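You operate a simulated robot arm through the tools that you are given. There is no shell and no other tool. Be economical: measure what you need, move in short steps, check, and stop when the job is done.

The job below is to be done with a simulated robot arm. You get a single attempt, and the scene is never put back.

JOB
Put things in order on the table top. At the end: one of the cells from the table top is on top of the grey small tin on the table top; the green cell from the table top stands on top of the warming hood; the filter can (marked "No. 1") from the table top stands on top of the button tin (marked "BUTTONS"); the grey cell from the table top stands where the filter can stood; the green dust brush stands where the grey cell stood; whatever was shut is shut again. Leave all else as you found it, and nothing knocked over.

Only the result counts: the job must be done as asked and must still hold three seconds after the hand-in. Knocking over, shifting, dropping, spilling or breaking anything else fails it.

ROBOT AND FRAMES
A 6-joint arm with a two-finger parallel gripper, fixed in place. Base frame: the origin is at the foot of the arm, x ahead of it, y to its left, z up; the work surface is at about z = 0.84. Readings come in m, rad, newtons and seconds.
With the tool pointing down near the work surface it reaches from about 0.26 to 0.68 m from the base axis. Its first joint turns from -1.152 to 1.152 rad. Payload 2.9 kg.
Tool frame: the origin (TCP) lies between the finger pads and is the grasp point; the fingertips stand 0.03 m ahead of it; z points along the fingers, y is the line along which they close. The gripper opens to 0.11 m. The fingers are 0.02 m wide and 0.01 m thick; the gripper's body (0.048 by 0.112 m) begins 0.055 m behind the TCP.
Orientation is that of the tool frame in the base frame, as a unit quaternion [w, x, y, z]. With the fingers straight down and closing along the base's y, the tool's x points along the base's -x, its y along +y and its z along -z.

CONTROLS
- The arm moves only by the tool servo_tool. Its argument "deltas" is a list of rows, each an object of numbers (a shift or turn left out is 0, a gripper value left out holds the last): "tx", "ty", "tz": the shift along the base's x, y, z in m; "wx", "wy", "wz": the turn, a rotation vector about the base's x, y, z in rad; "jaw": the closure, from 0 (fully open) to 1 (shut). In form: [{"tx": .., "ty": .., "tz": .., "wx": .., "wy": .., "wz": .., "jaw": ..}, ...]. A call has 1 to 12 rows; each row shifts and turns the commanded pose from where the row before left it. Rows are played at 5 a second. More than 0.05 m and 0.15 rad between two rows, or a gripper value outside its range, and nothing of the call is played. Where a pose cannot be reached the arm comes as near as it can. A force on the tool above 40 N (or 10 N above the force at the start of the call, whichever is more), or a blocked arm, ends the call early, and 0.2 s more pass. The fingers move at their own pace (about 0.108 m/s each) and stop on an object; they squeeze with about 40 N. The grip force told is the motor's: it shows also when the fingers shut on nothing. Time passes only in rows, and 0.2 s behind the last, so rows that do not move let the fingers close. It gives the time, the measured TCP pose, the force on the tool (base axes), the opening and the grip force at its end, in the units of the frame above (readings bear some noise), and new pictures: "views" is both (left out), scene, wrist or none.
- Cameras (640 x 400 px; columns grow to the right, rows downward): "scene" is fixed at [0.0802, 0.4368, 1.3806]; the picture's right is [-0.74, -0.67, 0.00], its down [-0.41, 0.45, -0.79] and it looks along [0.53, -0.59, -0.61] (base axes); focal length 278 px, centre (320, 200). "wrist" rides on the gripper at [0.072, 0.017, -0.103] in the tool frame; the picture's right is [-0.23, 0.97, 0.00], its down [-0.76, -0.18, -0.62] and it looks along [-0.61, -0.14, 0.78] (tool axes); focal length 222 px, centre (320, 200). There is no depth. A picture from a camera that has moved, and an enlarged one, comes with that camera's place and axes in the base frame and with its lens.
- inspect(camera, box): a new picture of the part [left, top, right, bottom] of that camera's present view, enlarged. The clock stands still meanwhile.
- close_job(): hands the job in; it is judged then, once.

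Work in short steps. Places have to be worked out from the pictures, the camera data and where the tool is seen: move nearer, look again, correct. Check each grasp and each placing, and mend what went wrong. You have 120 turns and 170 pictures in all, those below and enlarged ones among them. Open the gripper and draw the arm clear of the work before you hand the job in, unless the task says otherwise; then end with one line.

The tools are called after "Emit:" by a JSON object that holds its "op" and its "data". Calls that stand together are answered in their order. servo_tool: Moves the arm, as the interface text tells. Its arguments: {"type":"object","properties":{"deltas":{"type":"array","items":{"type":"object","properties":{"tx":{"type":"number"},"ty":{"type":"number"},"tz":{"type":"number"},"wx":{"type":"number"},"wy":{"type":"number"},"wz":{"type":"number"},"jaw":{"type":"number"}}}},"views":{"type":"string","enum":["both","scene","wrist","none"]}},"required":["deltas"]} The other tools are called the same way: inspect (camera, box) takes an enlarged picture of a part of a camera's view; close_job () hands the job in.

At the start:

```text
time_s: 0.0
ee_pos: [0.3826, -0.028, 1.1912]
ee_rot: [0.0, 0.0, 1.0, 0.001]
contact_force: [0.4, 0.0, 0.9]
grip_width: 0.11
finger_force: 0.1
```

scene: 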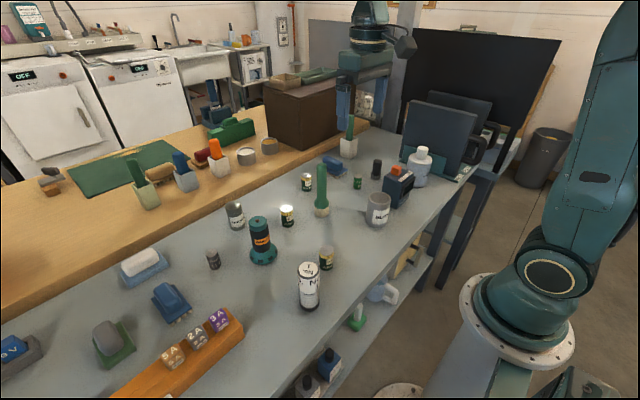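
wrist: 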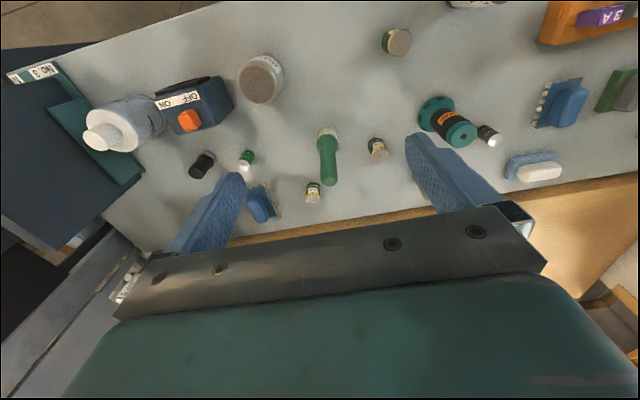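

I start by enlarging the table area in the scene view, to identify the items.

Emit:
{"op": "inspect", "data": {"camera": "scene", "box": [190, 160, 350, 320]}}

Emit:
{"op": "inspect", "data": {"camera": "scene", "box": [290, 110, 450, 240]}}

Emit:
{"op": "inspect", "data": {"camera": "scene", "box": [0, 230, 260, 400]}}

Emit:
{"op": "inspect", "data": {"camera": "wrist", "box": [180, 20, 540, 220]}}

```text
2.50 times, centred on (270, 240) of scene
camera zoom: at [0.0802, 0.4368, 1.3806], right [-0.74, -0.67, 0.0], down [-0.41, 0.45, -0.79], along [0.53, -0.59, -0.61], focal length 694 px, centre (445, 100)
```

zoom: 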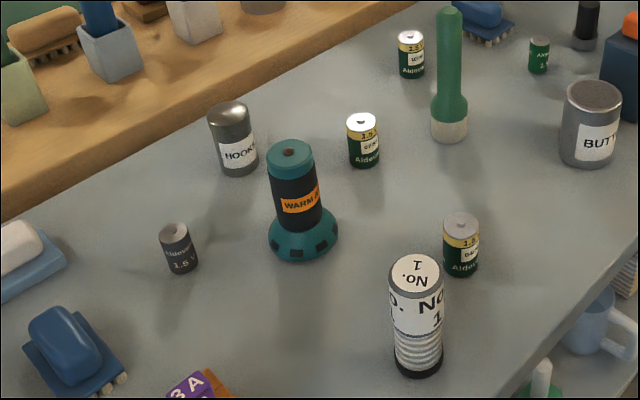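

```text
3.08 times, centred on (370, 175) of scene
camera zoom: at [0.0802, 0.4368, 1.3806], right [-0.74, -0.67, 0.0], down [-0.41, 0.45, -0.79], along [0.53, -0.59, -0.61], focal length 854 px, centre (166, 277)
```

zoom: 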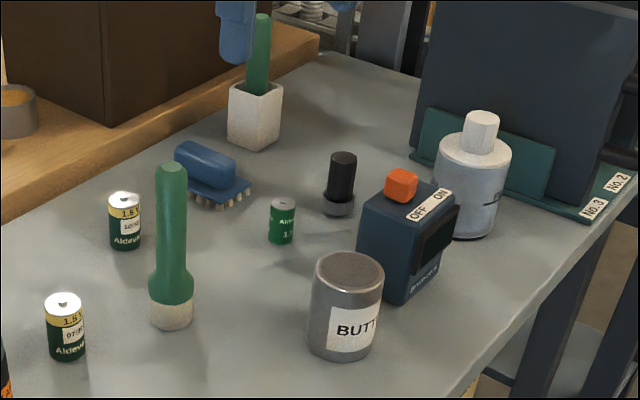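

```text
2.35 times, centred on (130, 315) of scene
camera zoom: at [0.0802, 0.4368, 1.3806], right [-0.74, -0.67, 0.0], down [-0.41, 0.45, -0.79], along [0.53, -0.59, -0.61], focal length 653 px, centre (767, -71)
```

zoom: 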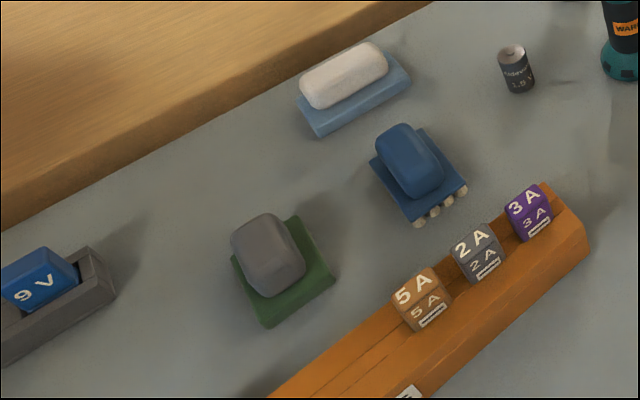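

```text
1.78 times, centred on (360, 120) of wrist
camera zoom: at [0.3104, -0.0102, 1.2961], right [0.23, 0.97, 0.0], down [0.76, -0.18, 0.62], along [0.61, -0.14, -0.78], focal length 395 px, centre (249, 342)
```

zoom: 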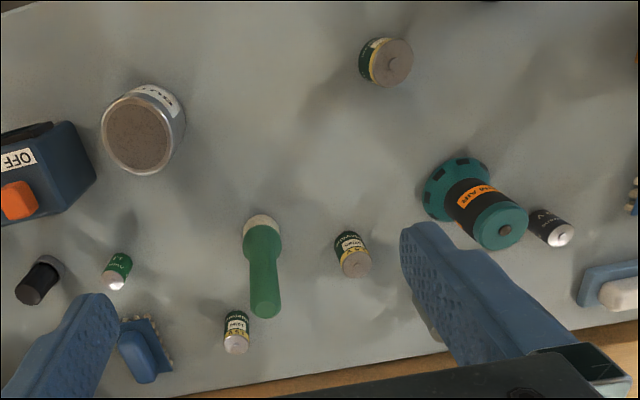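

The HOOKS tin looks like the grey small tin and the WARM AIR item like the hood. I also see plain cells, green-yellow (0.545, 0.059), all green (0.50, -0.22) and grey (0.56, 0.28). I'll take the near yellow-banded cell first and move above it.

Emit:
{"op": "servo_tool", "data": {"deltas": [{"tx": 0.0323, "ty": 0.0174, "tz": -0.028}, {"tx": 0.0323, "ty": 0.0174, "tz": -0.028}, {"tx": 0.0323, "ty": 0.0174, "tz": -0.028}, {"tx": 0.0323, "ty": 0.0174, "tz": -0.028}, {"tx": 0.0323, "ty": 0.0174, "tz": -0.028}, {}]}}

Emit:
{"op": "inspect", "data": {"camera": "scene", "box": [240, 70, 400, 170]}}

```text
time_s: 1.4
ee_pos: [0.5446, 0.061, 1.0517]
ee_rot: [-0.001, -0.001, 1.0, 0.0]
contact_force: [-0.5, 0.1, 0.7]
grip_width: 0.1102
finger_force: 0.1
camera wrist: at [0.4718, 0.0779, 1.156], right [0.23, 0.97, 0.0], down [0.76, -0.18, 0.62], along [0.61, -0.14, -0.78], focal length 222 px, centre (320, 200)
```

scene: 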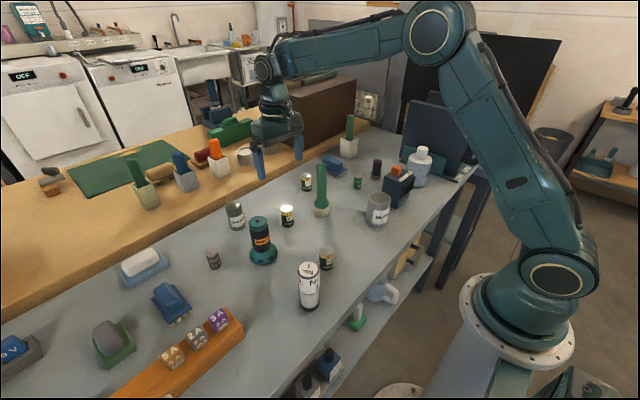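
wrist: 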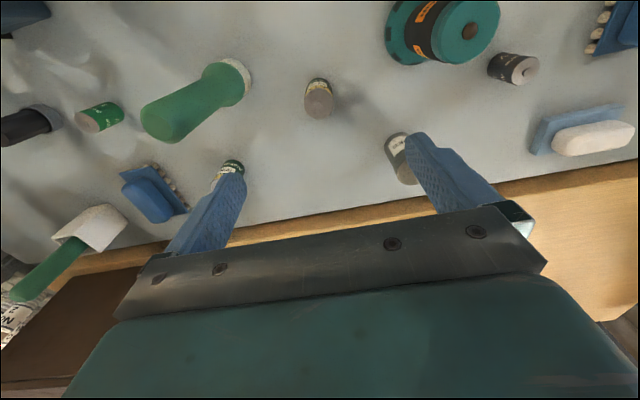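

```text
4.00 times, centred on (320, 120) of scene
camera zoom: at [0.0802, 0.4368, 1.3806], right [-0.74, -0.67, 0.0], down [-0.41, 0.45, -0.79], along [0.53, -0.59, -0.61], focal length 1110 px, centre (320, 520)
```

zoom: 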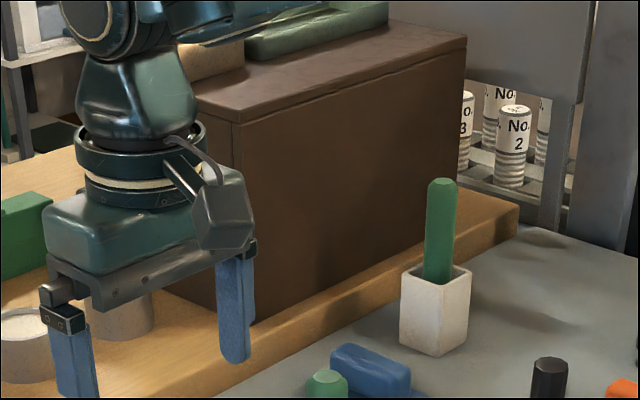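

The cell is in line with the tool. Before deciding which item is the "green dust brush", I look at the candidates closely.

Emit:
{"op": "inspect", "data": {"camera": "wrist", "box": [0, 40, 260, 310]}}

Emit:
{"op": "inspect", "data": {"camera": "scene", "box": [295, 110, 405, 220]}}

Emit:
{"op": "inspect", "data": {"camera": "wrist", "box": [290, 0, 550, 190]}}

Emit:
{"op": "inspect", "data": {"camera": "scene", "box": [20, 100, 290, 220]}}

```text
1.48 times, centred on (130, 175) of wrist
camera zoom: at [0.4718, 0.0779, 1.156], right [0.23, 0.97, 0.0], down [0.76, -0.18, 0.62], along [0.61, -0.14, -0.78], focal length 329 px, centre (602, 237)
```

zoom: 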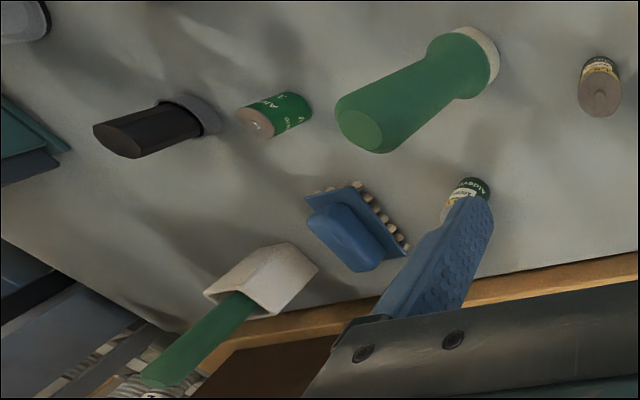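

```text
3.64 times, centred on (350, 165) of scene
camera zoom: at [0.0802, 0.4368, 1.3806], right [-0.74, -0.67, 0.0], down [-0.41, 0.45, -0.79], along [0.53, -0.59, -0.61], focal length 1009 px, centre (211, 327)
```

zoom: 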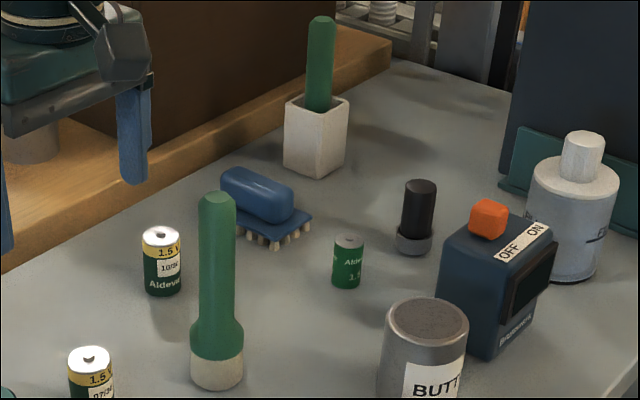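

```text
2.11 times, centred on (420, 95) of wrist
camera zoom: at [0.4718, 0.0779, 1.156], right [0.23, 0.97, 0.0], down [0.76, -0.18, 0.62], along [0.61, -0.14, -0.78], focal length 468 px, centre (110, 421)
```

zoom: 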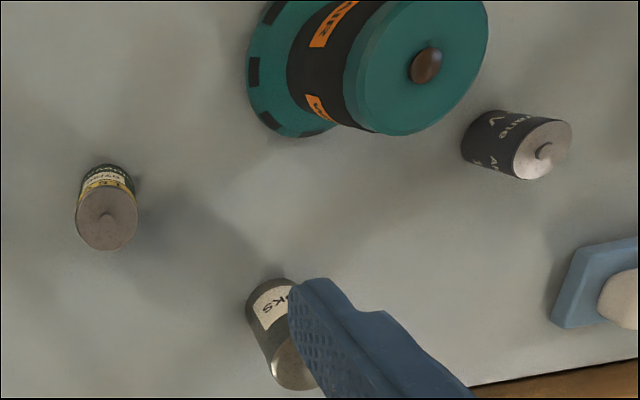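

```text
2.37 times, centred on (155, 160) of scene
camera zoom: at [0.0802, 0.4368, 1.3806], right [-0.74, -0.67, 0.0], down [-0.41, 0.45, -0.79], along [0.53, -0.59, -0.61], focal length 658 px, centre (711, 295)
```

zoom: 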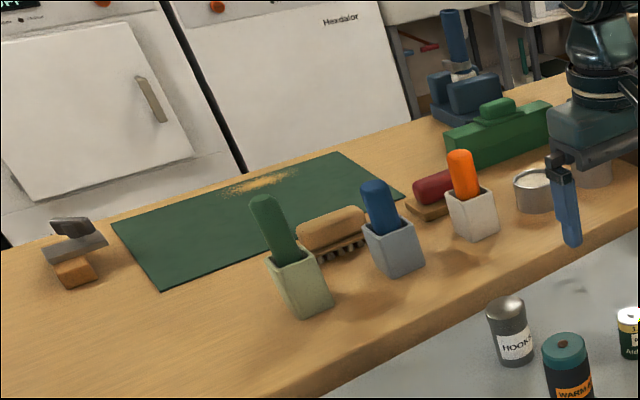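

The freestanding green-handled item with cream bristles is the dust brush; the pots hold other things. Cell A is at about (0.540, 0.061), so I descend and grip it.

Emit:
{"op": "servo_tool", "data": {"deltas": [{"tx": -0.004, "tz": -0.044}, {"tz": -0.044}, {"tz": -0.044}, {"tz": -0.04}, {}]}}

```text
time_s: 2.6
ee_pos: [0.5371, 0.0577, 0.8791]
ee_rot: [0.0, 0.0, 1.0, 0.0]
contact_force: [0.3, -0.7, -0.3]
grip_width: 0.1101
finger_force: 0.0
camera wrist: at [0.4655, 0.0765, 0.9838], right [0.23, 0.97, 0.0], down [0.76, -0.18, 0.62], along [0.61, -0.14, -0.78], focal length 222 px, centre (320, 200)
```

scene: 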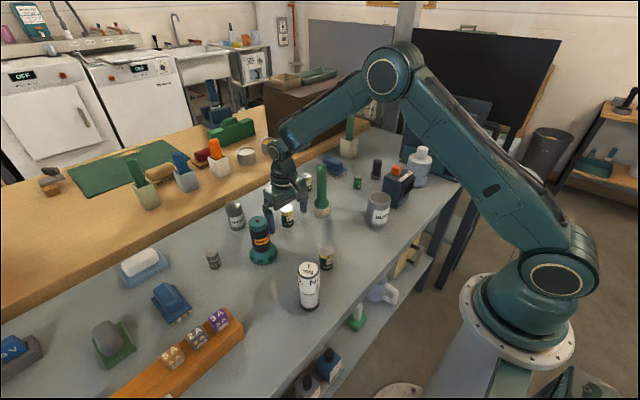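
wrist: 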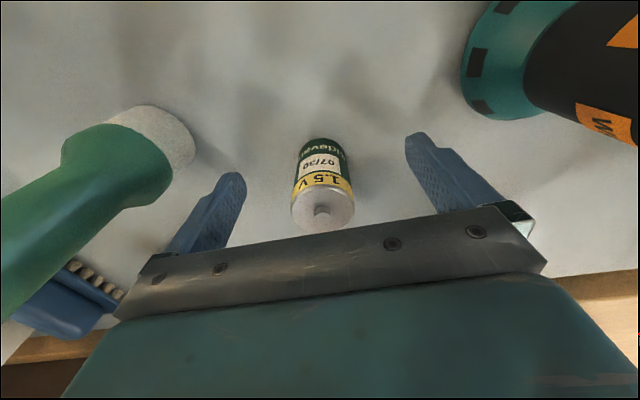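

The cell sits between the fingers, a few mm ahead of the tool. I nudge by 4 mm, close, then lift.

Emit:
{"op": "servo_tool", "data": {"deltas": [{"tx": 0.004}, {"jaw": 1}, {"jaw": 1}, {"jaw": 1}, {"jaw": 1}], "views": "wrist"}}

```text
time_s: 3.8
ee_pos: [0.5418, 0.0589, 0.881]
ee_rot: [0.0, 0.0, 1.0, 0.0]
contact_force: [0.2, 0.5, -0.5]
grip_width: 0.0323
finger_force: 40.2
camera wrist: at [0.4703, 0.0768, 0.9847], right [0.23, 0.97, 0.0], down [0.76, -0.18, 0.62], along [0.61, -0.14, -0.78], focal length 222 px, centre (320, 200)
```

wrist: 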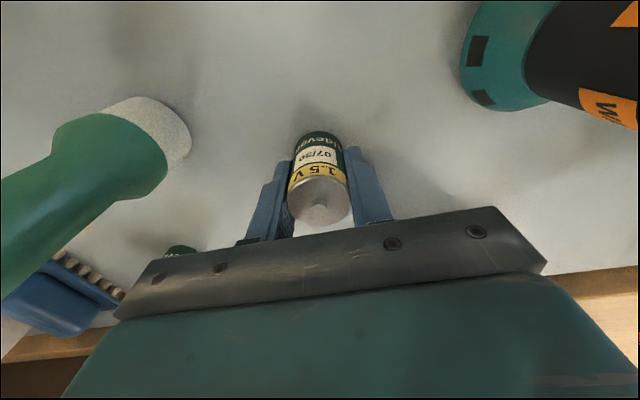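

Gripped (0.032 m wide). I lift and carry it above the HOOKS tin.

Emit:
{"op": "servo_tool", "data": {"deltas": [{"tz": 0.045}, {"tz": 0.045}, {"tz": 0.045}, {"tz": 0.03}, {"tx": 0.03, "ty": 0.0345}, {"tx": 0.03, "ty": 0.0345}, {"tx": 0.03, "ty": 0.0345}, {}]}}

```text
time_s: 5.6
ee_pos: [0.6315, 0.1631, 1.0441]
ee_rot: [-0.001, 0.0, 1.0, 0.0]
contact_force: [-0.6, 0.7, 0.5]
grip_width: 0.0005
finger_force: 37.6
camera wrist: at [0.5611, 0.1804, 1.1489], right [0.23, 0.97, 0.0], down [0.76, -0.18, 0.62], along [0.61, -0.14, -0.78], focal length 222 px, centre (320, 200)
```

scene: 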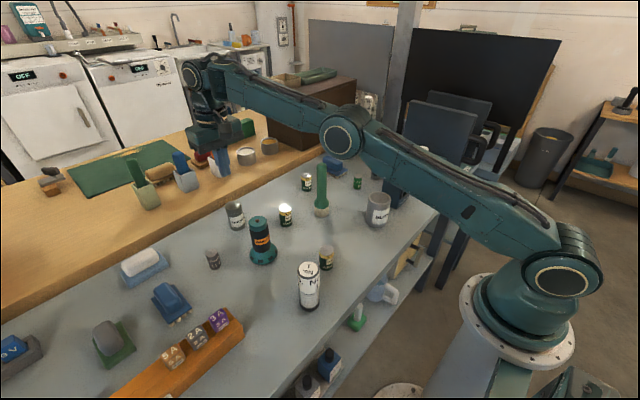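
wrist: 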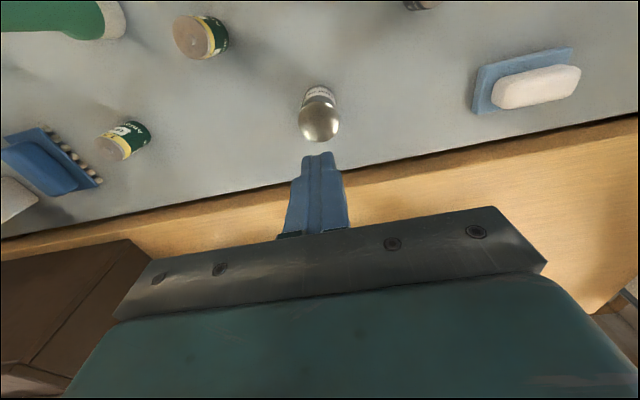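

The fingers came up empty: the cell slipped out at the fast lift and still stands at about (0.545, 0.063). The tin view shows HOOKS clear; I go back over the cell with the jaw opened to grip again, lower, and lift gently.

Emit:
{"op": "servo_tool", "data": {"deltas": [{"tx": -0.03, "ty": -0.0335, "jaw": 0}, {"tx": -0.03, "ty": -0.0335}, {"tx": -0.03, "ty": -0.0335}, {}]}}

Emit:
{"op": "inspect", "data": {"camera": "scene", "box": [230, 170, 350, 270]}}

```text
time_s: 6.6
ee_pos: [0.5423, 0.0621, 1.0438]
ee_rot: [0.0, 0.0, 1.0, 0.0]
contact_force: [0.6, -0.2, 0.3]
grip_width: 0.1102
finger_force: 0.0
camera wrist: at [0.4701, 0.0789, 1.1479], right [0.23, 0.97, 0.0], down [0.76, -0.18, 0.62], along [0.61, -0.14, -0.78], focal length 222 px, centre (320, 200)
```

scene: 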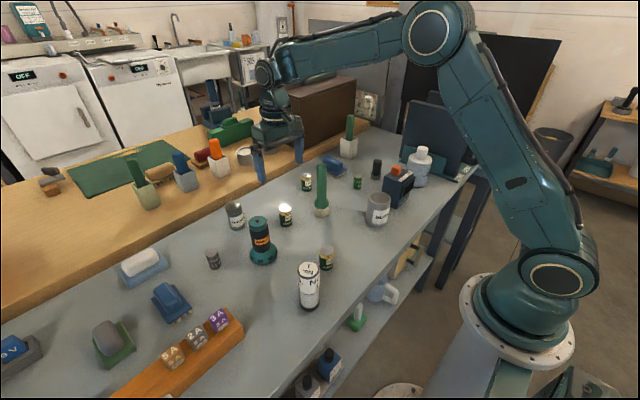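
wrist: 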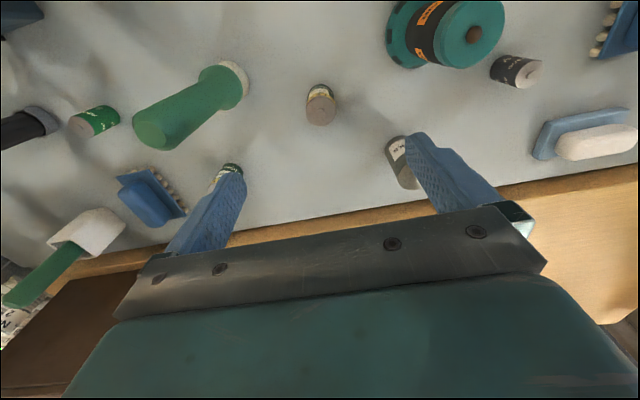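

```text
4.00 times, centred on (290, 220) of scene
camera zoom: at [0.0802, 0.4367, 1.3806], right [-0.74, -0.67, 0.0], down [-0.41, 0.45, -0.79], along [0.53, -0.59, -0.61], focal length 1110 px, centre (440, 120)
```

zoom: 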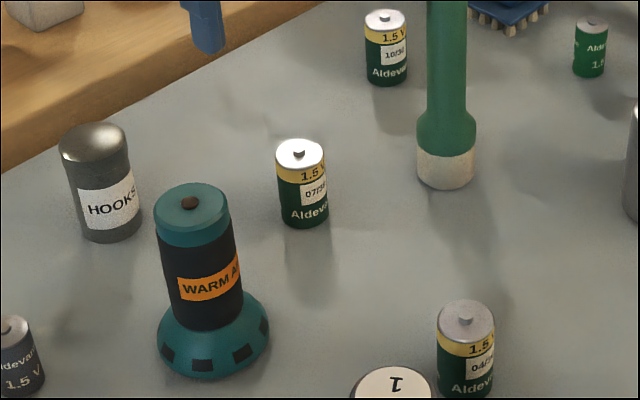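

The cell stands directly beneath the tool at (0.543, 0.062). I descend to z≈0.873, close, and lift slightly and slowly.

Emit:
{"op": "servo_tool", "data": {"deltas": [{"tz": -0.045}, {"tz": -0.045}, {"tz": -0.045}, {"tz": -0.036}, {"jaw": 1}, {"jaw": 1}, {"jaw": 1}, {"jaw": 1}, {"tz": 0.006}, {"tz": 0.01}, {"tz": 0.01}]}}

```text
time_s: 9.0
ee_pos: [0.5439, 0.0627, 0.9012]
ee_rot: [0.0, 0.0, 1.0, 0.0]
contact_force: [0.0, 0.8, -0.6]
grip_width: 0.0322
finger_force: 40.1
camera wrist: at [0.4721, 0.0793, 1.0051], right [0.23, 0.97, 0.0], down [0.76, -0.18, 0.62], along [0.61, -0.14, -0.78], focal length 222 px, centre (320, 200)
```

scene: 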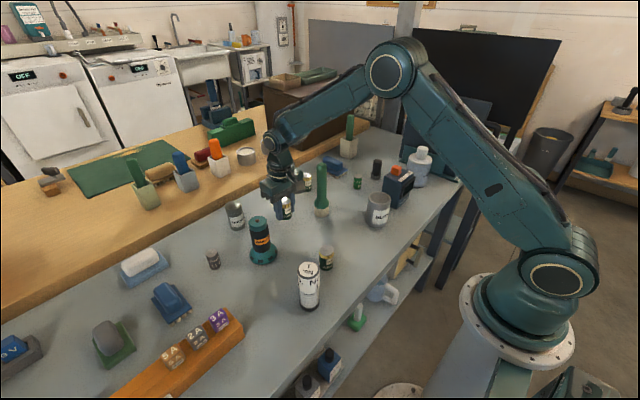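
wrist: 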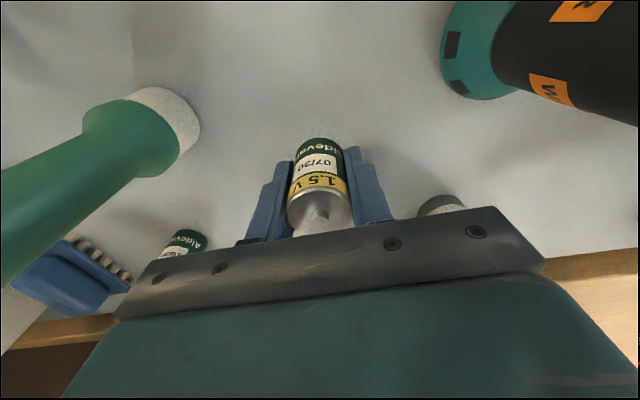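

The cell seems held; I verify that it has really left the table.

Emit:
{"op": "servo_tool", "data": {"deltas": [{"tz": 0.015}, {"tz": 0.02}], "views": "wrist"}}

Emit:
{"op": "inspect", "data": {"camera": "scene", "box": [240, 160, 340, 240]}}

```text
time_s: 9.6
ee_pos: [0.544, 0.0619, 0.934]
ee_rot: [0.0, -0.001, 1.0, 0.0]
contact_force: [0.2, 0.3, -1.2]
grip_width: 0.0319
finger_force: 39.7
camera wrist: at [0.4722, 0.0787, 1.0391], right [0.23, 0.97, 0.0], down [0.76, -0.18, 0.62], along [0.61, -0.14, -0.78], focal length 222 px, centre (320, 200)
```

wrist: 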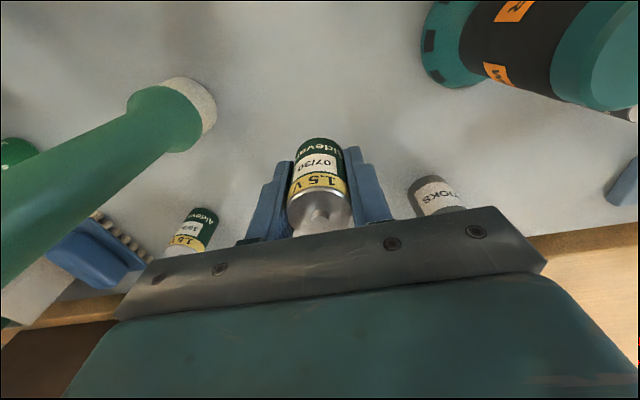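

```text
5.00 times, centred on (290, 200) of scene
camera zoom: at [0.0802, 0.4368, 1.3806], right [-0.74, -0.67, 0.0], down [-0.41, 0.45, -0.79], along [0.53, -0.59, -0.61], focal length 1387 px, centre (470, 200)
```

zoom: 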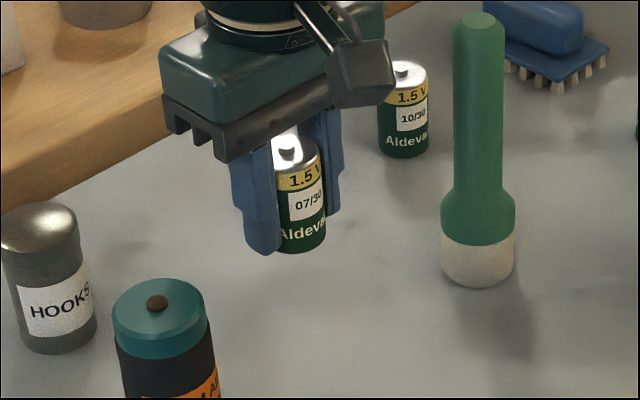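

Held firmly. I lift gradually and carry it above the HOOKS tin, estimated at (0.640, 0.1615), top near 0.91.

Emit:
{"op": "servo_tool", "data": {"deltas": [{"tz": 0.01}, {"tz": 0.02}, {"tz": 0.025}, {"tz": 0.02}, {"tz": 0.015, "tx": 0.006, "ty": 0.006}, {"tx": 0.015, "ty": 0.015}, {"tx": 0.02, "ty": 0.02}, {"tx": 0.02, "ty": 0.02}, {"tx": 0.02, "ty": 0.02}, {"tx": 0.013, "ty": 0.013}, {"tx": 0.005, "ty": 0.0055}, {}]}}

Emit:
{"op": "inspect", "data": {"camera": "scene", "box": [170, 130, 290, 230]}}

```text
time_s: 12.2
ee_pos: [0.6415, 0.1612, 1.0243]
ee_rot: [0.0, -0.001, 1.0, 0.0]
contact_force: [1.1, -0.4, -1.4]
grip_width: 0.032
finger_force: 40.1
camera wrist: at [0.5701, 0.179, 1.1288], right [0.23, 0.97, 0.0], down [0.76, -0.18, 0.62], along [0.61, -0.14, -0.78], focal length 222 px, centre (320, 200)
```

scene: 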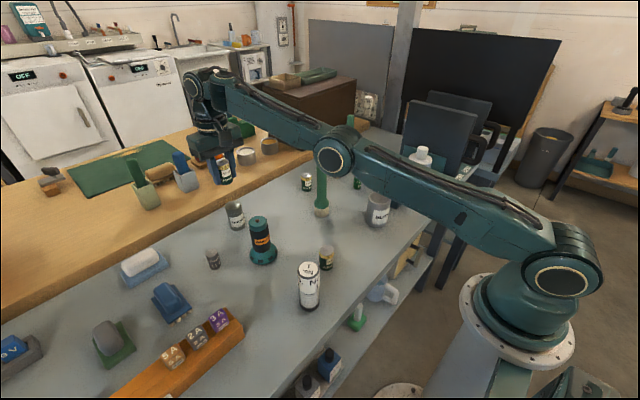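
wrist: 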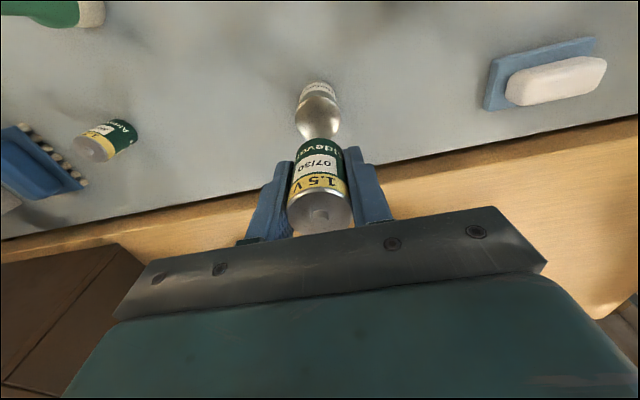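

```text
4.00 times, centred on (230, 180) of scene
camera zoom: at [0.0803, 0.4368, 1.3806], right [-0.74, -0.67, 0.0], down [-0.41, 0.45, -0.79], along [0.53, -0.59, -0.61], focal length 1110 px, centre (680, 280)
```

zoom: 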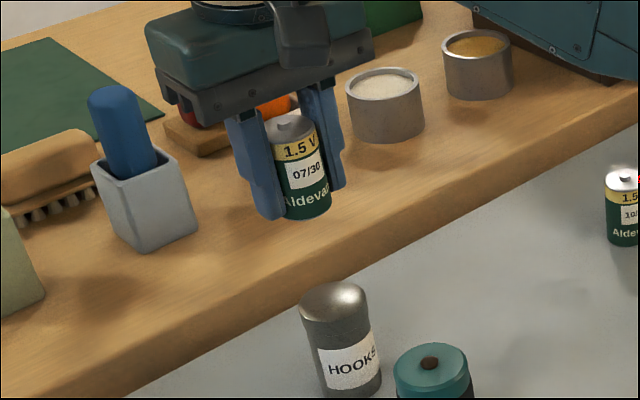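

The cell hangs just above the tin. I zoom the wrist view to measure the tin's centre.

Emit:
{"op": "inspect", "data": {"camera": "wrist", "box": [260, 60, 380, 240]}}

```text
2.22 times, centred on (320, 150) of wrist
camera zoom: at [0.5701, 0.179, 1.1288], right [0.23, 0.97, 0.0], down [0.76, -0.18, 0.62], along [0.61, -0.14, -0.78], focal length 494 px, centre (320, 311)
```

zoom: 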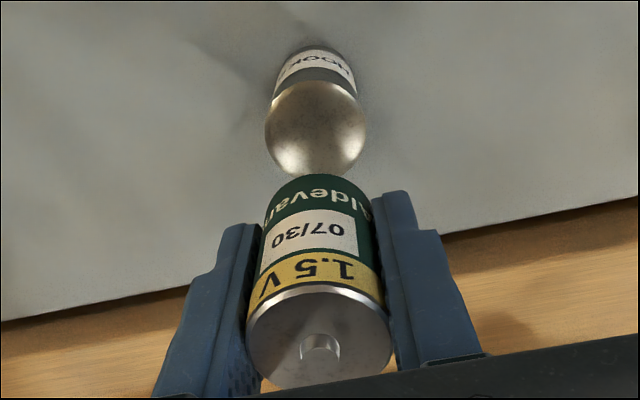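

Tin and cell agree within ~1 mm. I lower in stages, watching force.

Emit:
{"op": "servo_tool", "data": {"deltas": [{"tz": -0.015}, {"tz": -0.02}, {"tz": -0.018}, {"tz": -0.01}, {}], "views": "none"}}

Emit:
{"op": "inspect", "data": {"camera": "scene", "box": [190, 150, 290, 230]}}

```text
time_s: 13.4
ee_pos: [0.6416, 0.1592, 0.962]
ee_rot: [0.0, 0.0, 1.0, 0.0]
contact_force: [-0.5, 0.1, -1.2]
grip_width: 0.0318
finger_force: 39.7
```

```text
5.00 times, centred on (240, 190) of scene
camera zoom: at [0.0803, 0.4368, 1.3806], right [-0.74, -0.67, 0.0], down [-0.41, 0.45, -0.79], along [0.53, -0.59, -0.61], focal length 1387 px, centre (720, 250)
```

zoom: 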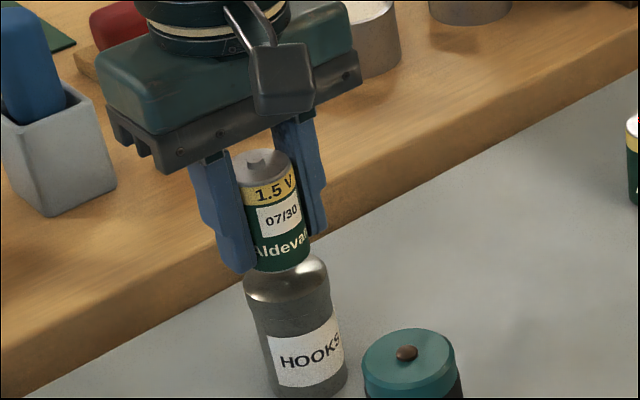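

About 15 mm remain; I lower in 4 mm steps.

Emit:
{"op": "servo_tool", "data": {"deltas": [{"tz": -0.005}, {"tz": -0.005}, {"tz": -0.003}, {}], "views": "none"}}

Emit:
{"op": "inspect", "data": {"camera": "scene", "box": [190, 150, 290, 230]}}

```text
time_s: 14.4
ee_pos: [0.6427, 0.16, 0.9502]
ee_rot: [0.001, 0.001, 1.0, -0.001]
contact_force: [-1.3, -1.4, 10.4]
grip_width: 0.0321
finger_force: 40.5
```

```text
5.00 times, centred on (240, 190) of scene
camera zoom: at [0.08, 0.4367, 1.3807], right [-0.74, -0.67, 0.0], down [-0.41, 0.45, -0.79], along [0.53, -0.59, -0.61], focal length 1387 px, centre (720, 250)
```

zoom: 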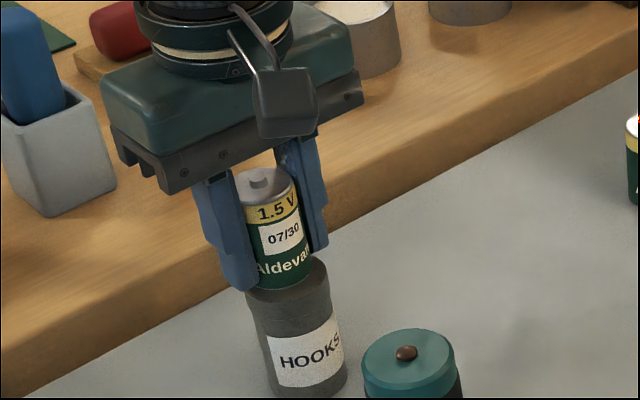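

Contact (10 N) – the cell rests on the tin. I release part-way and rise.

Emit:
{"op": "servo_tool", "data": {"deltas": [{"tz": 0.001}, {"jaw": 0.4}, {"jaw": 0.4}, {"tz": 0.02}, {"tz": 0.04}, {"tz": 0.045}, {"tz": 0.04}, {}], "views": "wrist"}}

Emit:
{"op": "inspect", "data": {"camera": "scene", "box": [190, 150, 290, 230]}}

```text
time_s: 16.2
ee_pos: [0.619, 0.1727, 1.0885]
ee_rot: [0.001, 0.001, 1.0, 0.0]
contact_force: [-0.4, 0.3, -0.9]
grip_width: 0.0659
finger_force: 0.0
out of reach, approached as far as the arm can: row 6, 7
camera wrist: at [0.5466, 0.1905, 1.1933], right [0.23, 0.97, 0.0], down [0.76, -0.18, 0.62], along [0.61, -0.14, -0.78], focal length 222 px, centre (320, 200)
```

wrist: 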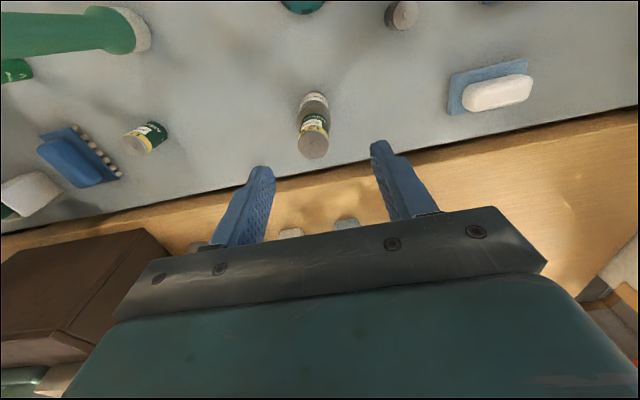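

```text
5.00 times, centred on (240, 190) of scene
camera zoom: at [0.0802, 0.4368, 1.3806], right [-0.74, -0.67, 0.0], down [-0.41, 0.45, -0.79], along [0.53, -0.59, -0.61], focal length 1387 px, centre (720, 250)
```

zoom: 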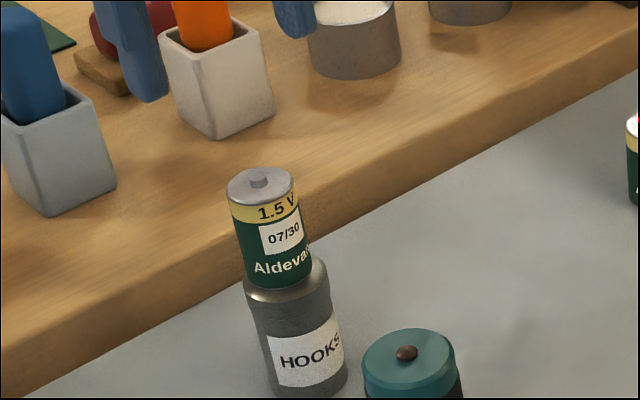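

The cell stands on the HOOKS tin. Now I move above the green cell, estimated at (0.503, -0.223).

Emit:
{"op": "servo_tool", "data": {"deltas": [{"tx": -0.02, "ty": -0.04}, {"tx": -0.02, "ty": -0.045}, {"tx": -0.02, "ty": -0.045}, {"tx": -0.02, "ty": -0.045}, {"tx": -0.02, "ty": -0.045}, {"tx": -0.018, "ty": -0.045}, {"ty": -0.045}, {"ty": -0.045}, {"ty": -0.038}, {}]}}

```text
time_s: 18.4
ee_pos: [0.5008, -0.2206, 1.0905]
ee_rot: [0.0, 0.0, 1.0, 0.0]
contact_force: [0.4, 0.5, -0.6]
grip_width: 0.0663
finger_force: 0.1
camera wrist: at [0.4286, -0.2033, 1.1945], right [0.23, 0.97, 0.0], down [0.76, -0.18, 0.62], along [0.61, -0.14, -0.78], focal length 222 px, centre (320, 200)
```

scene: 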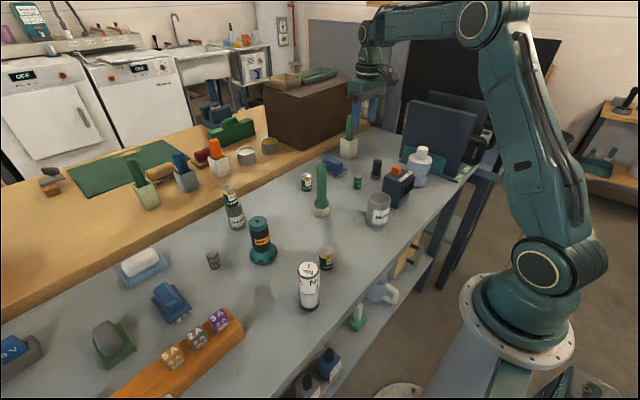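
wrist: 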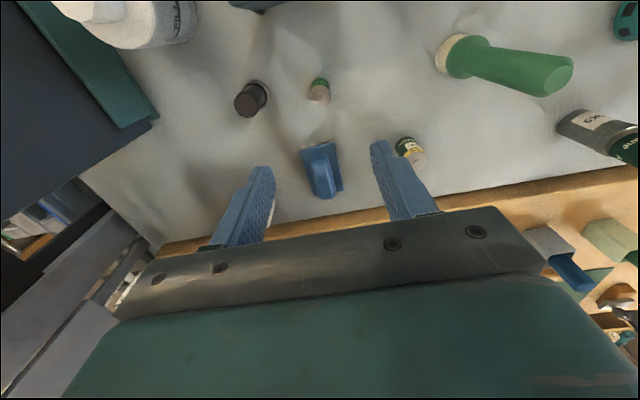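

The green cell is at (0.496, -0.219). I descend to just above it and check.

Emit:
{"op": "servo_tool", "data": {"deltas": [{"tx": -0.004, "ty": 0.001, "tz": -0.045}, {"tz": -0.045}, {"tz": -0.045}, {"tz": -0.04}, {}], "views": "wrist"}}

```text
time_s: 19.6
ee_pos: [0.4979, -0.2186, 0.9155]
ee_rot: [0.0, 0.0, 1.0, 0.0]
contact_force: [-0.1, -0.2, 0.2]
grip_width: 0.066
finger_force: 0.0
camera wrist: at [0.4265, -0.202, 1.0195], right [0.23, 0.97, 0.0], down [0.76, -0.18, 0.62], along [0.61, -0.14, -0.78], focal length 222 px, centre (320, 200)
```

wrist: 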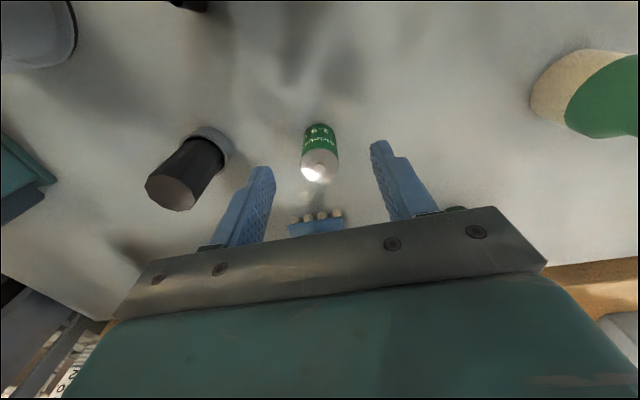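

Cell about (0.501, -0.220); I shift 3 mm, descend, close and lift gently.

Emit:
{"op": "servo_tool", "data": {"deltas": [{"tx": 0.003, "ty": -0.001, "tz": -0.022}, {"tz": -0.021}, {}, {"jaw": 1}, {"jaw": 1}, {"jaw": 1}, {"jaw": 1}, {"tz": 0.005}, {"tz": 0.01}, {"tz": 0.015}, {"tz": 0.02}]}}

Emit:
{"op": "inspect", "data": {"camera": "scene", "box": [310, 120, 410, 200]}}

```text
time_s: 22.0
ee_pos: [0.5025, -0.221, 0.9222]
ee_rot: [0.0, 0.0, 1.0, 0.001]
contact_force: [-0.1, 0.0, -0.4]
grip_width: 0.0247
finger_force: 40.2
camera wrist: at [0.4288, -0.204, 1.0263], right [0.23, 0.97, 0.0], down [0.76, -0.18, 0.62], along [0.61, -0.14, -0.78], focal length 222 px, centre (320, 200)
```

scene: 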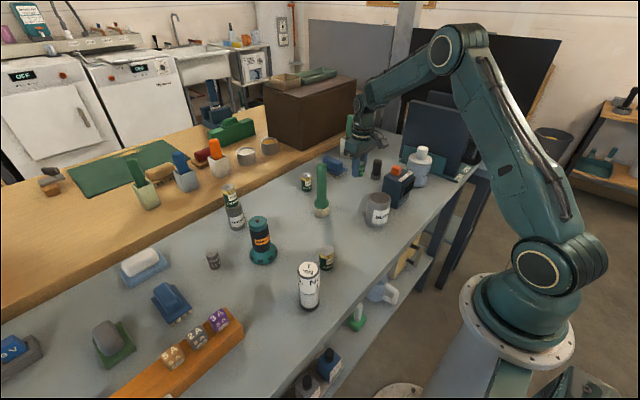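
wrist: 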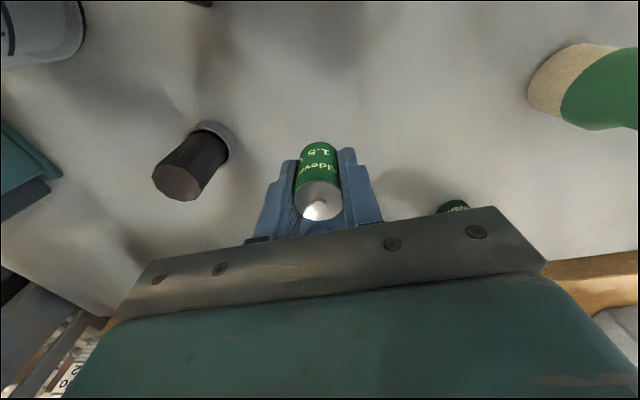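

```text
5.00 times, centred on (360, 160) of scene
camera zoom: at [0.0802, 0.4368, 1.3806], right [-0.74, -0.67, 0.0], down [-0.41, 0.45, -0.79], along [0.53, -0.59, -0.61], focal length 1387 px, centre (120, 400)
```

zoom: 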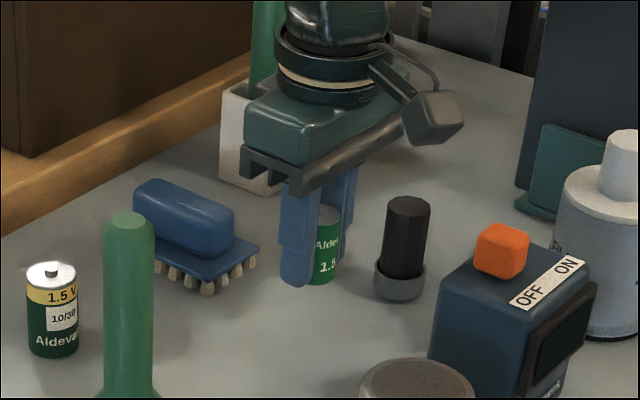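

Held. I lift above the brush height and carry it over to above the hood at about (0.503, 0.181).

Emit:
{"op": "servo_tool", "data": {"deltas": [{"tz": 0.025}, {"tz": 0.03}, {"tz": 0.03}, {"tz": 0.03}, {"tz": 0.03}, {"tz": 0.02, "ty": 0.01}, {"ty": 0.02}, {"ty": 0.03}, {"ty": 0.035}, {"ty": 0.04}, {"ty": 0.04}, {"ty": 0.04}], "views": "none"}}

Emit:
{"op": "servo_tool", "data": {"deltas": [{"ty": 0.04}, {"ty": 0.04}, {"ty": 0.035}, {"ty": 0.03}, {"ty": 0.025}, {"ty": 0.015}, {}]}}

Emit:
{"op": "inspect", "data": {"camera": "wrist", "box": [220, 20, 420, 240]}}

Emit:
{"op": "inspect", "data": {"camera": "scene", "box": [200, 160, 320, 270]}}

```text
time_s: 24.6
ee_pos: [0.4964, -0.0042, 1.0841]
ee_rot: [0.0, -0.001, 1.0, 0.001]
contact_force: [-0.7, 0.9, -1.0]
grip_width: 0.0241
finger_force: 39.7
```

```text
time_s: 26.2
ee_pos: [0.4989, 0.1801, 1.0854]
ee_rot: [0.0, 0.0, 1.0, 0.0]
contact_force: [0.3, -0.4, -0.2]
grip_width: 0.0244
finger_force: 40.4
camera wrist: at [0.4267, 0.1976, 1.1899], right [0.23, 0.97, 0.0], down [0.76, -0.18, 0.62], along [0.61, -0.14, -0.78], focal length 222 px, centre (320, 200)
```

scene: 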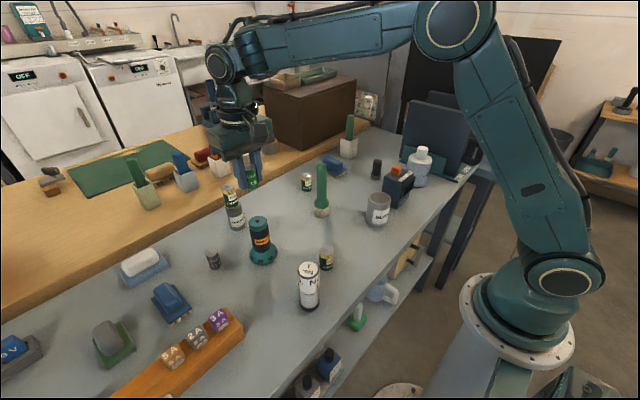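
wrist: 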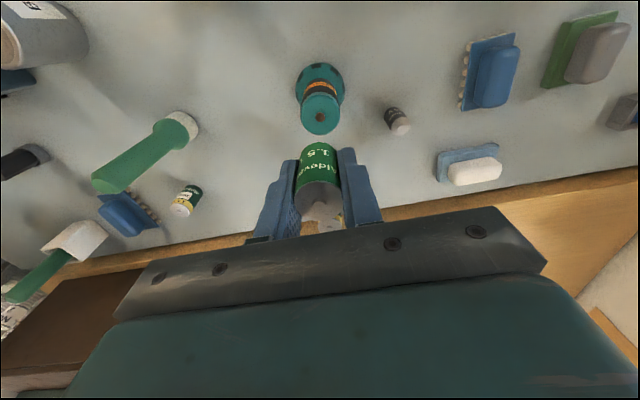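

```text
1.82 times, centred on (320, 130) of wrist
camera zoom: at [0.4267, 0.1976, 1.1899], right [0.23, 0.97, 0.0], down [0.76, -0.18, 0.62], along [0.61, -0.14, -0.78], focal length 404 px, centre (320, 327)
```

zoom: 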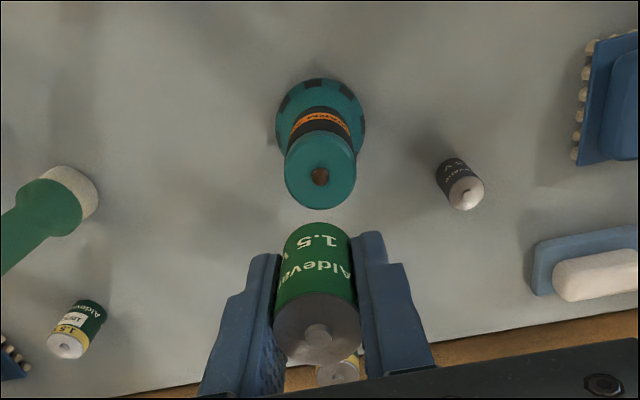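

```text
3.64 times, centred on (260, 215) of scene
camera zoom: at [0.0802, 0.4368, 1.3806], right [-0.74, -0.67, 0.0], down [-0.41, 0.45, -0.79], along [0.53, -0.59, -0.61], focal length 1009 px, centre (538, 146)
```

zoom: 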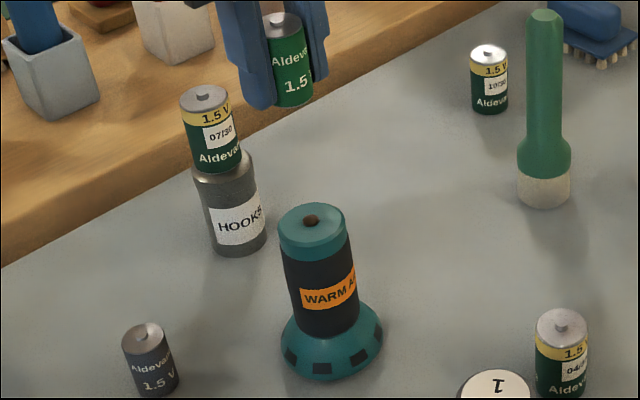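

The hood's top carries a small knob, which matters for placing. I zoom in on it.

Emit:
{"op": "inspect", "data": {"camera": "scene", "box": [244, 208, 276, 228]}}

Emit:
{"op": "inspect", "data": {"camera": "wrist", "box": [296, 90, 344, 140]}}

```text
16.00 times, centred on (260, 218) of scene
camera zoom: at [0.0802, 0.4368, 1.3806], right [-0.74, -0.67, 0.0], down [-0.41, 0.45, -0.79], along [0.53, -0.59, -0.61], focal length 4440 px, centre (1280, -88)
```

zoom: 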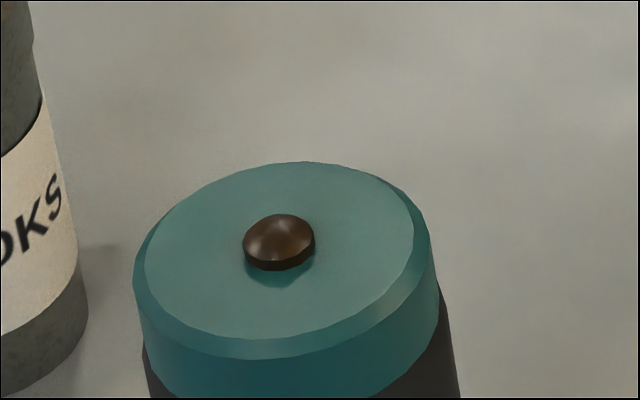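

```text
8.00 times, centred on (320, 115) of wrist
camera zoom: at [0.4267, 0.1976, 1.1899], right [0.23, 0.97, 0.0], down [0.76, -0.18, 0.62], along [0.61, -0.14, -0.78], focal length 1777 px, centre (320, 880)
```

zoom: 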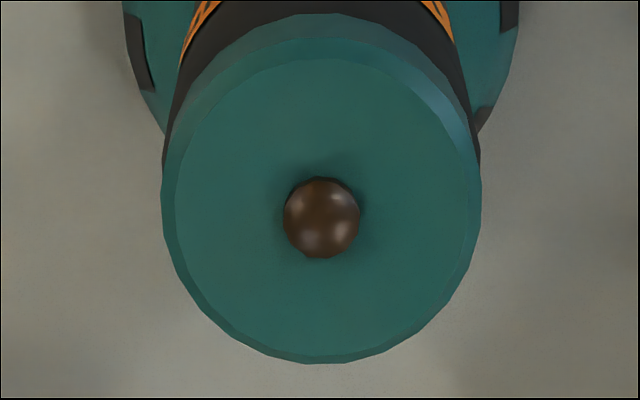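

The knob is a low, slightly domed disc (r≈5 mm). I'll centre the cell over it at (0.500, 0.181) and lower to about 12 mm above.

Emit:
{"op": "servo_tool", "data": {"deltas": [{"tx": 0.0045, "tz": -0.015}, {"tz": -0.02}, {"tz": -0.02}, {"tz": -0.015}, {"tz": -0.008}, {}], "views": "wrist"}}

Emit:
{"op": "inspect", "data": {"camera": "scene", "box": [220, 170, 300, 230]}}

Emit:
{"op": "inspect", "data": {"camera": "wrist", "box": [260, 60, 380, 240]}}

```text
time_s: 27.6
ee_pos: [0.5052, 0.1789, 1.0075]
ee_rot: [0.0, 0.0, 1.0, 0.0]
contact_force: [-0.6, 0.4, -0.5]
grip_width: 0.0245
finger_force: 40.0
camera wrist: at [0.4326, 0.197, 1.1117], right [0.23, 0.97, 0.0], down [0.76, -0.18, 0.62], along [0.61, -0.14, -0.78], focal length 222 px, centre (320, 200)
```

wrist: 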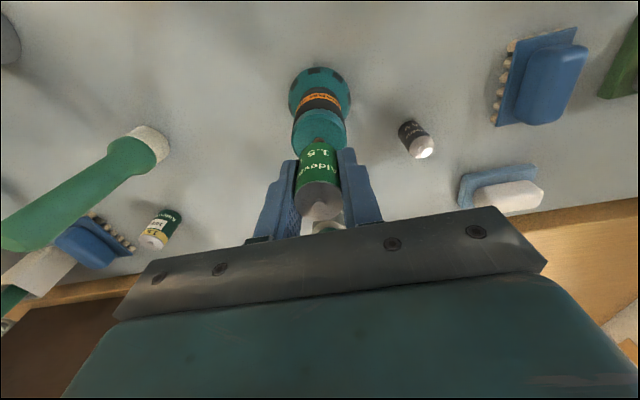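

```text
6.67 times, centred on (260, 200) of scene
camera zoom: at [0.0802, 0.4368, 1.3806], right [-0.74, -0.67, 0.0], down [-0.41, 0.45, -0.79], along [0.53, -0.59, -0.61], focal length 1850 px, centre (720, 200)
```

zoom: 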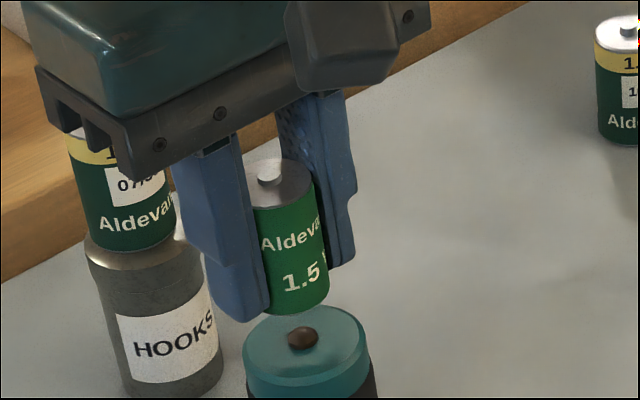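

```text
2.22 times, centred on (320, 150) of wrist
camera zoom: at [0.4326, 0.197, 1.1117], right [0.23, 0.97, 0.0], down [0.76, -0.18, 0.62], along [0.61, -0.14, -0.78], focal length 494 px, centre (320, 311)
```

zoom: 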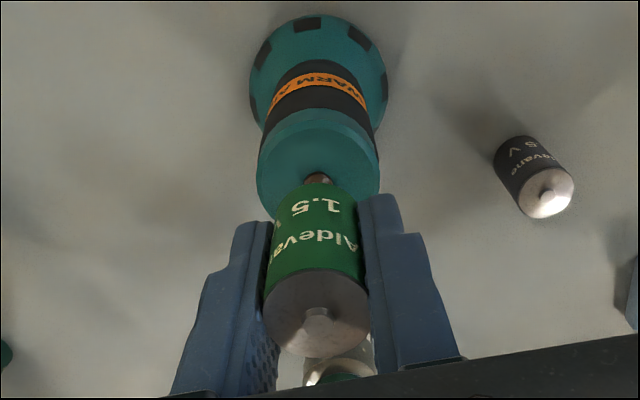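

I shift back 3 mm in x and lower 10 mm more for a closer comparison.

Emit:
{"op": "servo_tool", "data": {"deltas": [{"tx": -0.003, "tz": -0.005}, {"tz": -0.005}, {}], "views": "none"}}

Emit:
{"op": "inspect", "data": {"camera": "scene", "box": [236, 185, 284, 215]}}

Emit:
{"op": "inspect", "data": {"camera": "wrist", "box": [280, 90, 360, 230]}}

```text
time_s: 28.4
ee_pos: [0.5008, 0.1796, 0.9983]
ee_rot: [0.0, 0.001, 1.0, 0.0]
contact_force: [-0.2, 0.6, -0.4]
grip_width: 0.0244
finger_force: 40.3
```

```text
13.33 times, centred on (260, 200) of scene
camera zoom: at [0.0802, 0.4368, 1.3806], right [-0.74, -0.67, 0.0], down [-0.41, 0.45, -0.79], along [0.53, -0.59, -0.61], focal length 3700 px, centre (1120, 200)
```

zoom: 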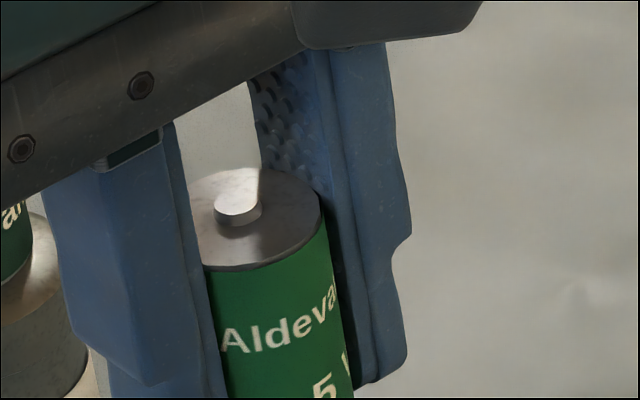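

```text
2.86 times, centred on (320, 160) of wrist
camera zoom: at [0.4298, 0.1972, 1.1027], right [0.23, 0.97, 0.0], down [0.76, -0.18, 0.62], along [0.61, -0.14, -0.78], focal length 635 px, centre (320, 314)
```

zoom: 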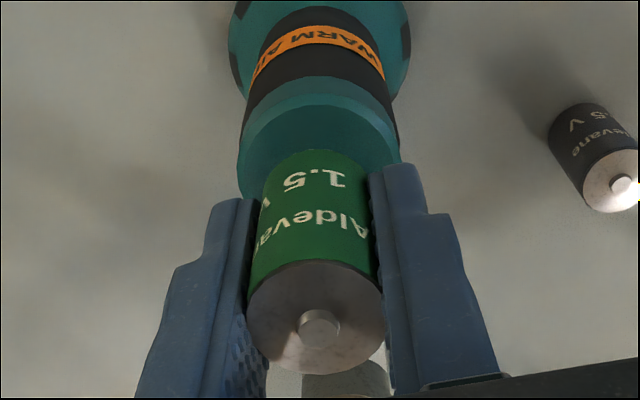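

Cell and hood centre agree within ~2 mm; I trim 1.5 mm and lower to contact.

Emit:
{"op": "servo_tool", "data": {"deltas": [{"tx": -0.0015, "tz": -0.002}, {"tz": -0.001}, {}], "views": "none"}}

```text
time_s: 29.2
ee_pos: [0.4996, 0.1795, 0.996]
ee_rot: [0.0, 0.0, 1.0, 0.0]
contact_force: [-0.3, 1.0, -1.0]
grip_width: 0.0243
finger_force: 39.6
```

Emit:
{"op": "servo_tool", "data": {"deltas": [{"tz": -0.001}, {"tz": -0.001}, {}], "views": "none"}}

```text
time_s: 30.0
ee_pos: [0.5006, 0.1799, 0.993]
ee_rot: [0.0, 0.0, 1.0, 0.0]
contact_force: [-0.1, -0.5, -0.5]
grip_width: 0.0242
finger_force: 40.0
```

No contact yet; I go on in 1 mm steps.

Emit:
{"op": "servo_tool", "data": {"deltas": [{"tz": -0.001}, {"tz": -0.001}, {}], "views": "none"}}

Emit:
{"op": "inspect", "data": {"camera": "scene", "box": [236, 195, 284, 225]}}

```text
time_s: 30.8
ee_pos: [0.4996, 0.1801, 0.9911]
ee_rot: [0.0, 0.0, 1.0, 0.0]
contact_force: [0.2, 1.1, -0.3]
grip_width: 0.0243
finger_force: 40.8
```

```text
13.33 times, centred on (260, 210) of scene
camera zoom: at [0.0802, 0.4368, 1.3806], right [-0.74, -0.67, 0.0], down [-0.41, 0.45, -0.79], along [0.53, -0.59, -0.61], focal length 3700 px, centre (1120, 67)
```

zoom: 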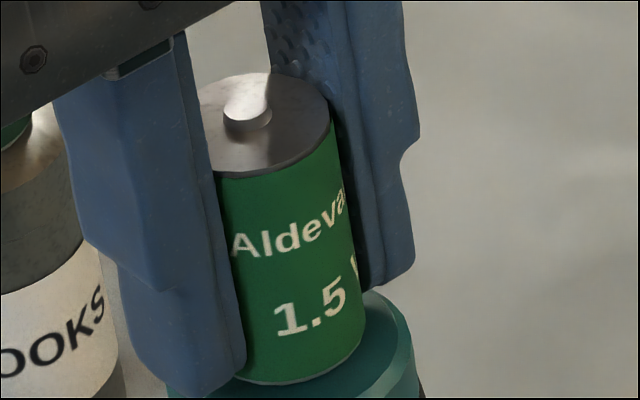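

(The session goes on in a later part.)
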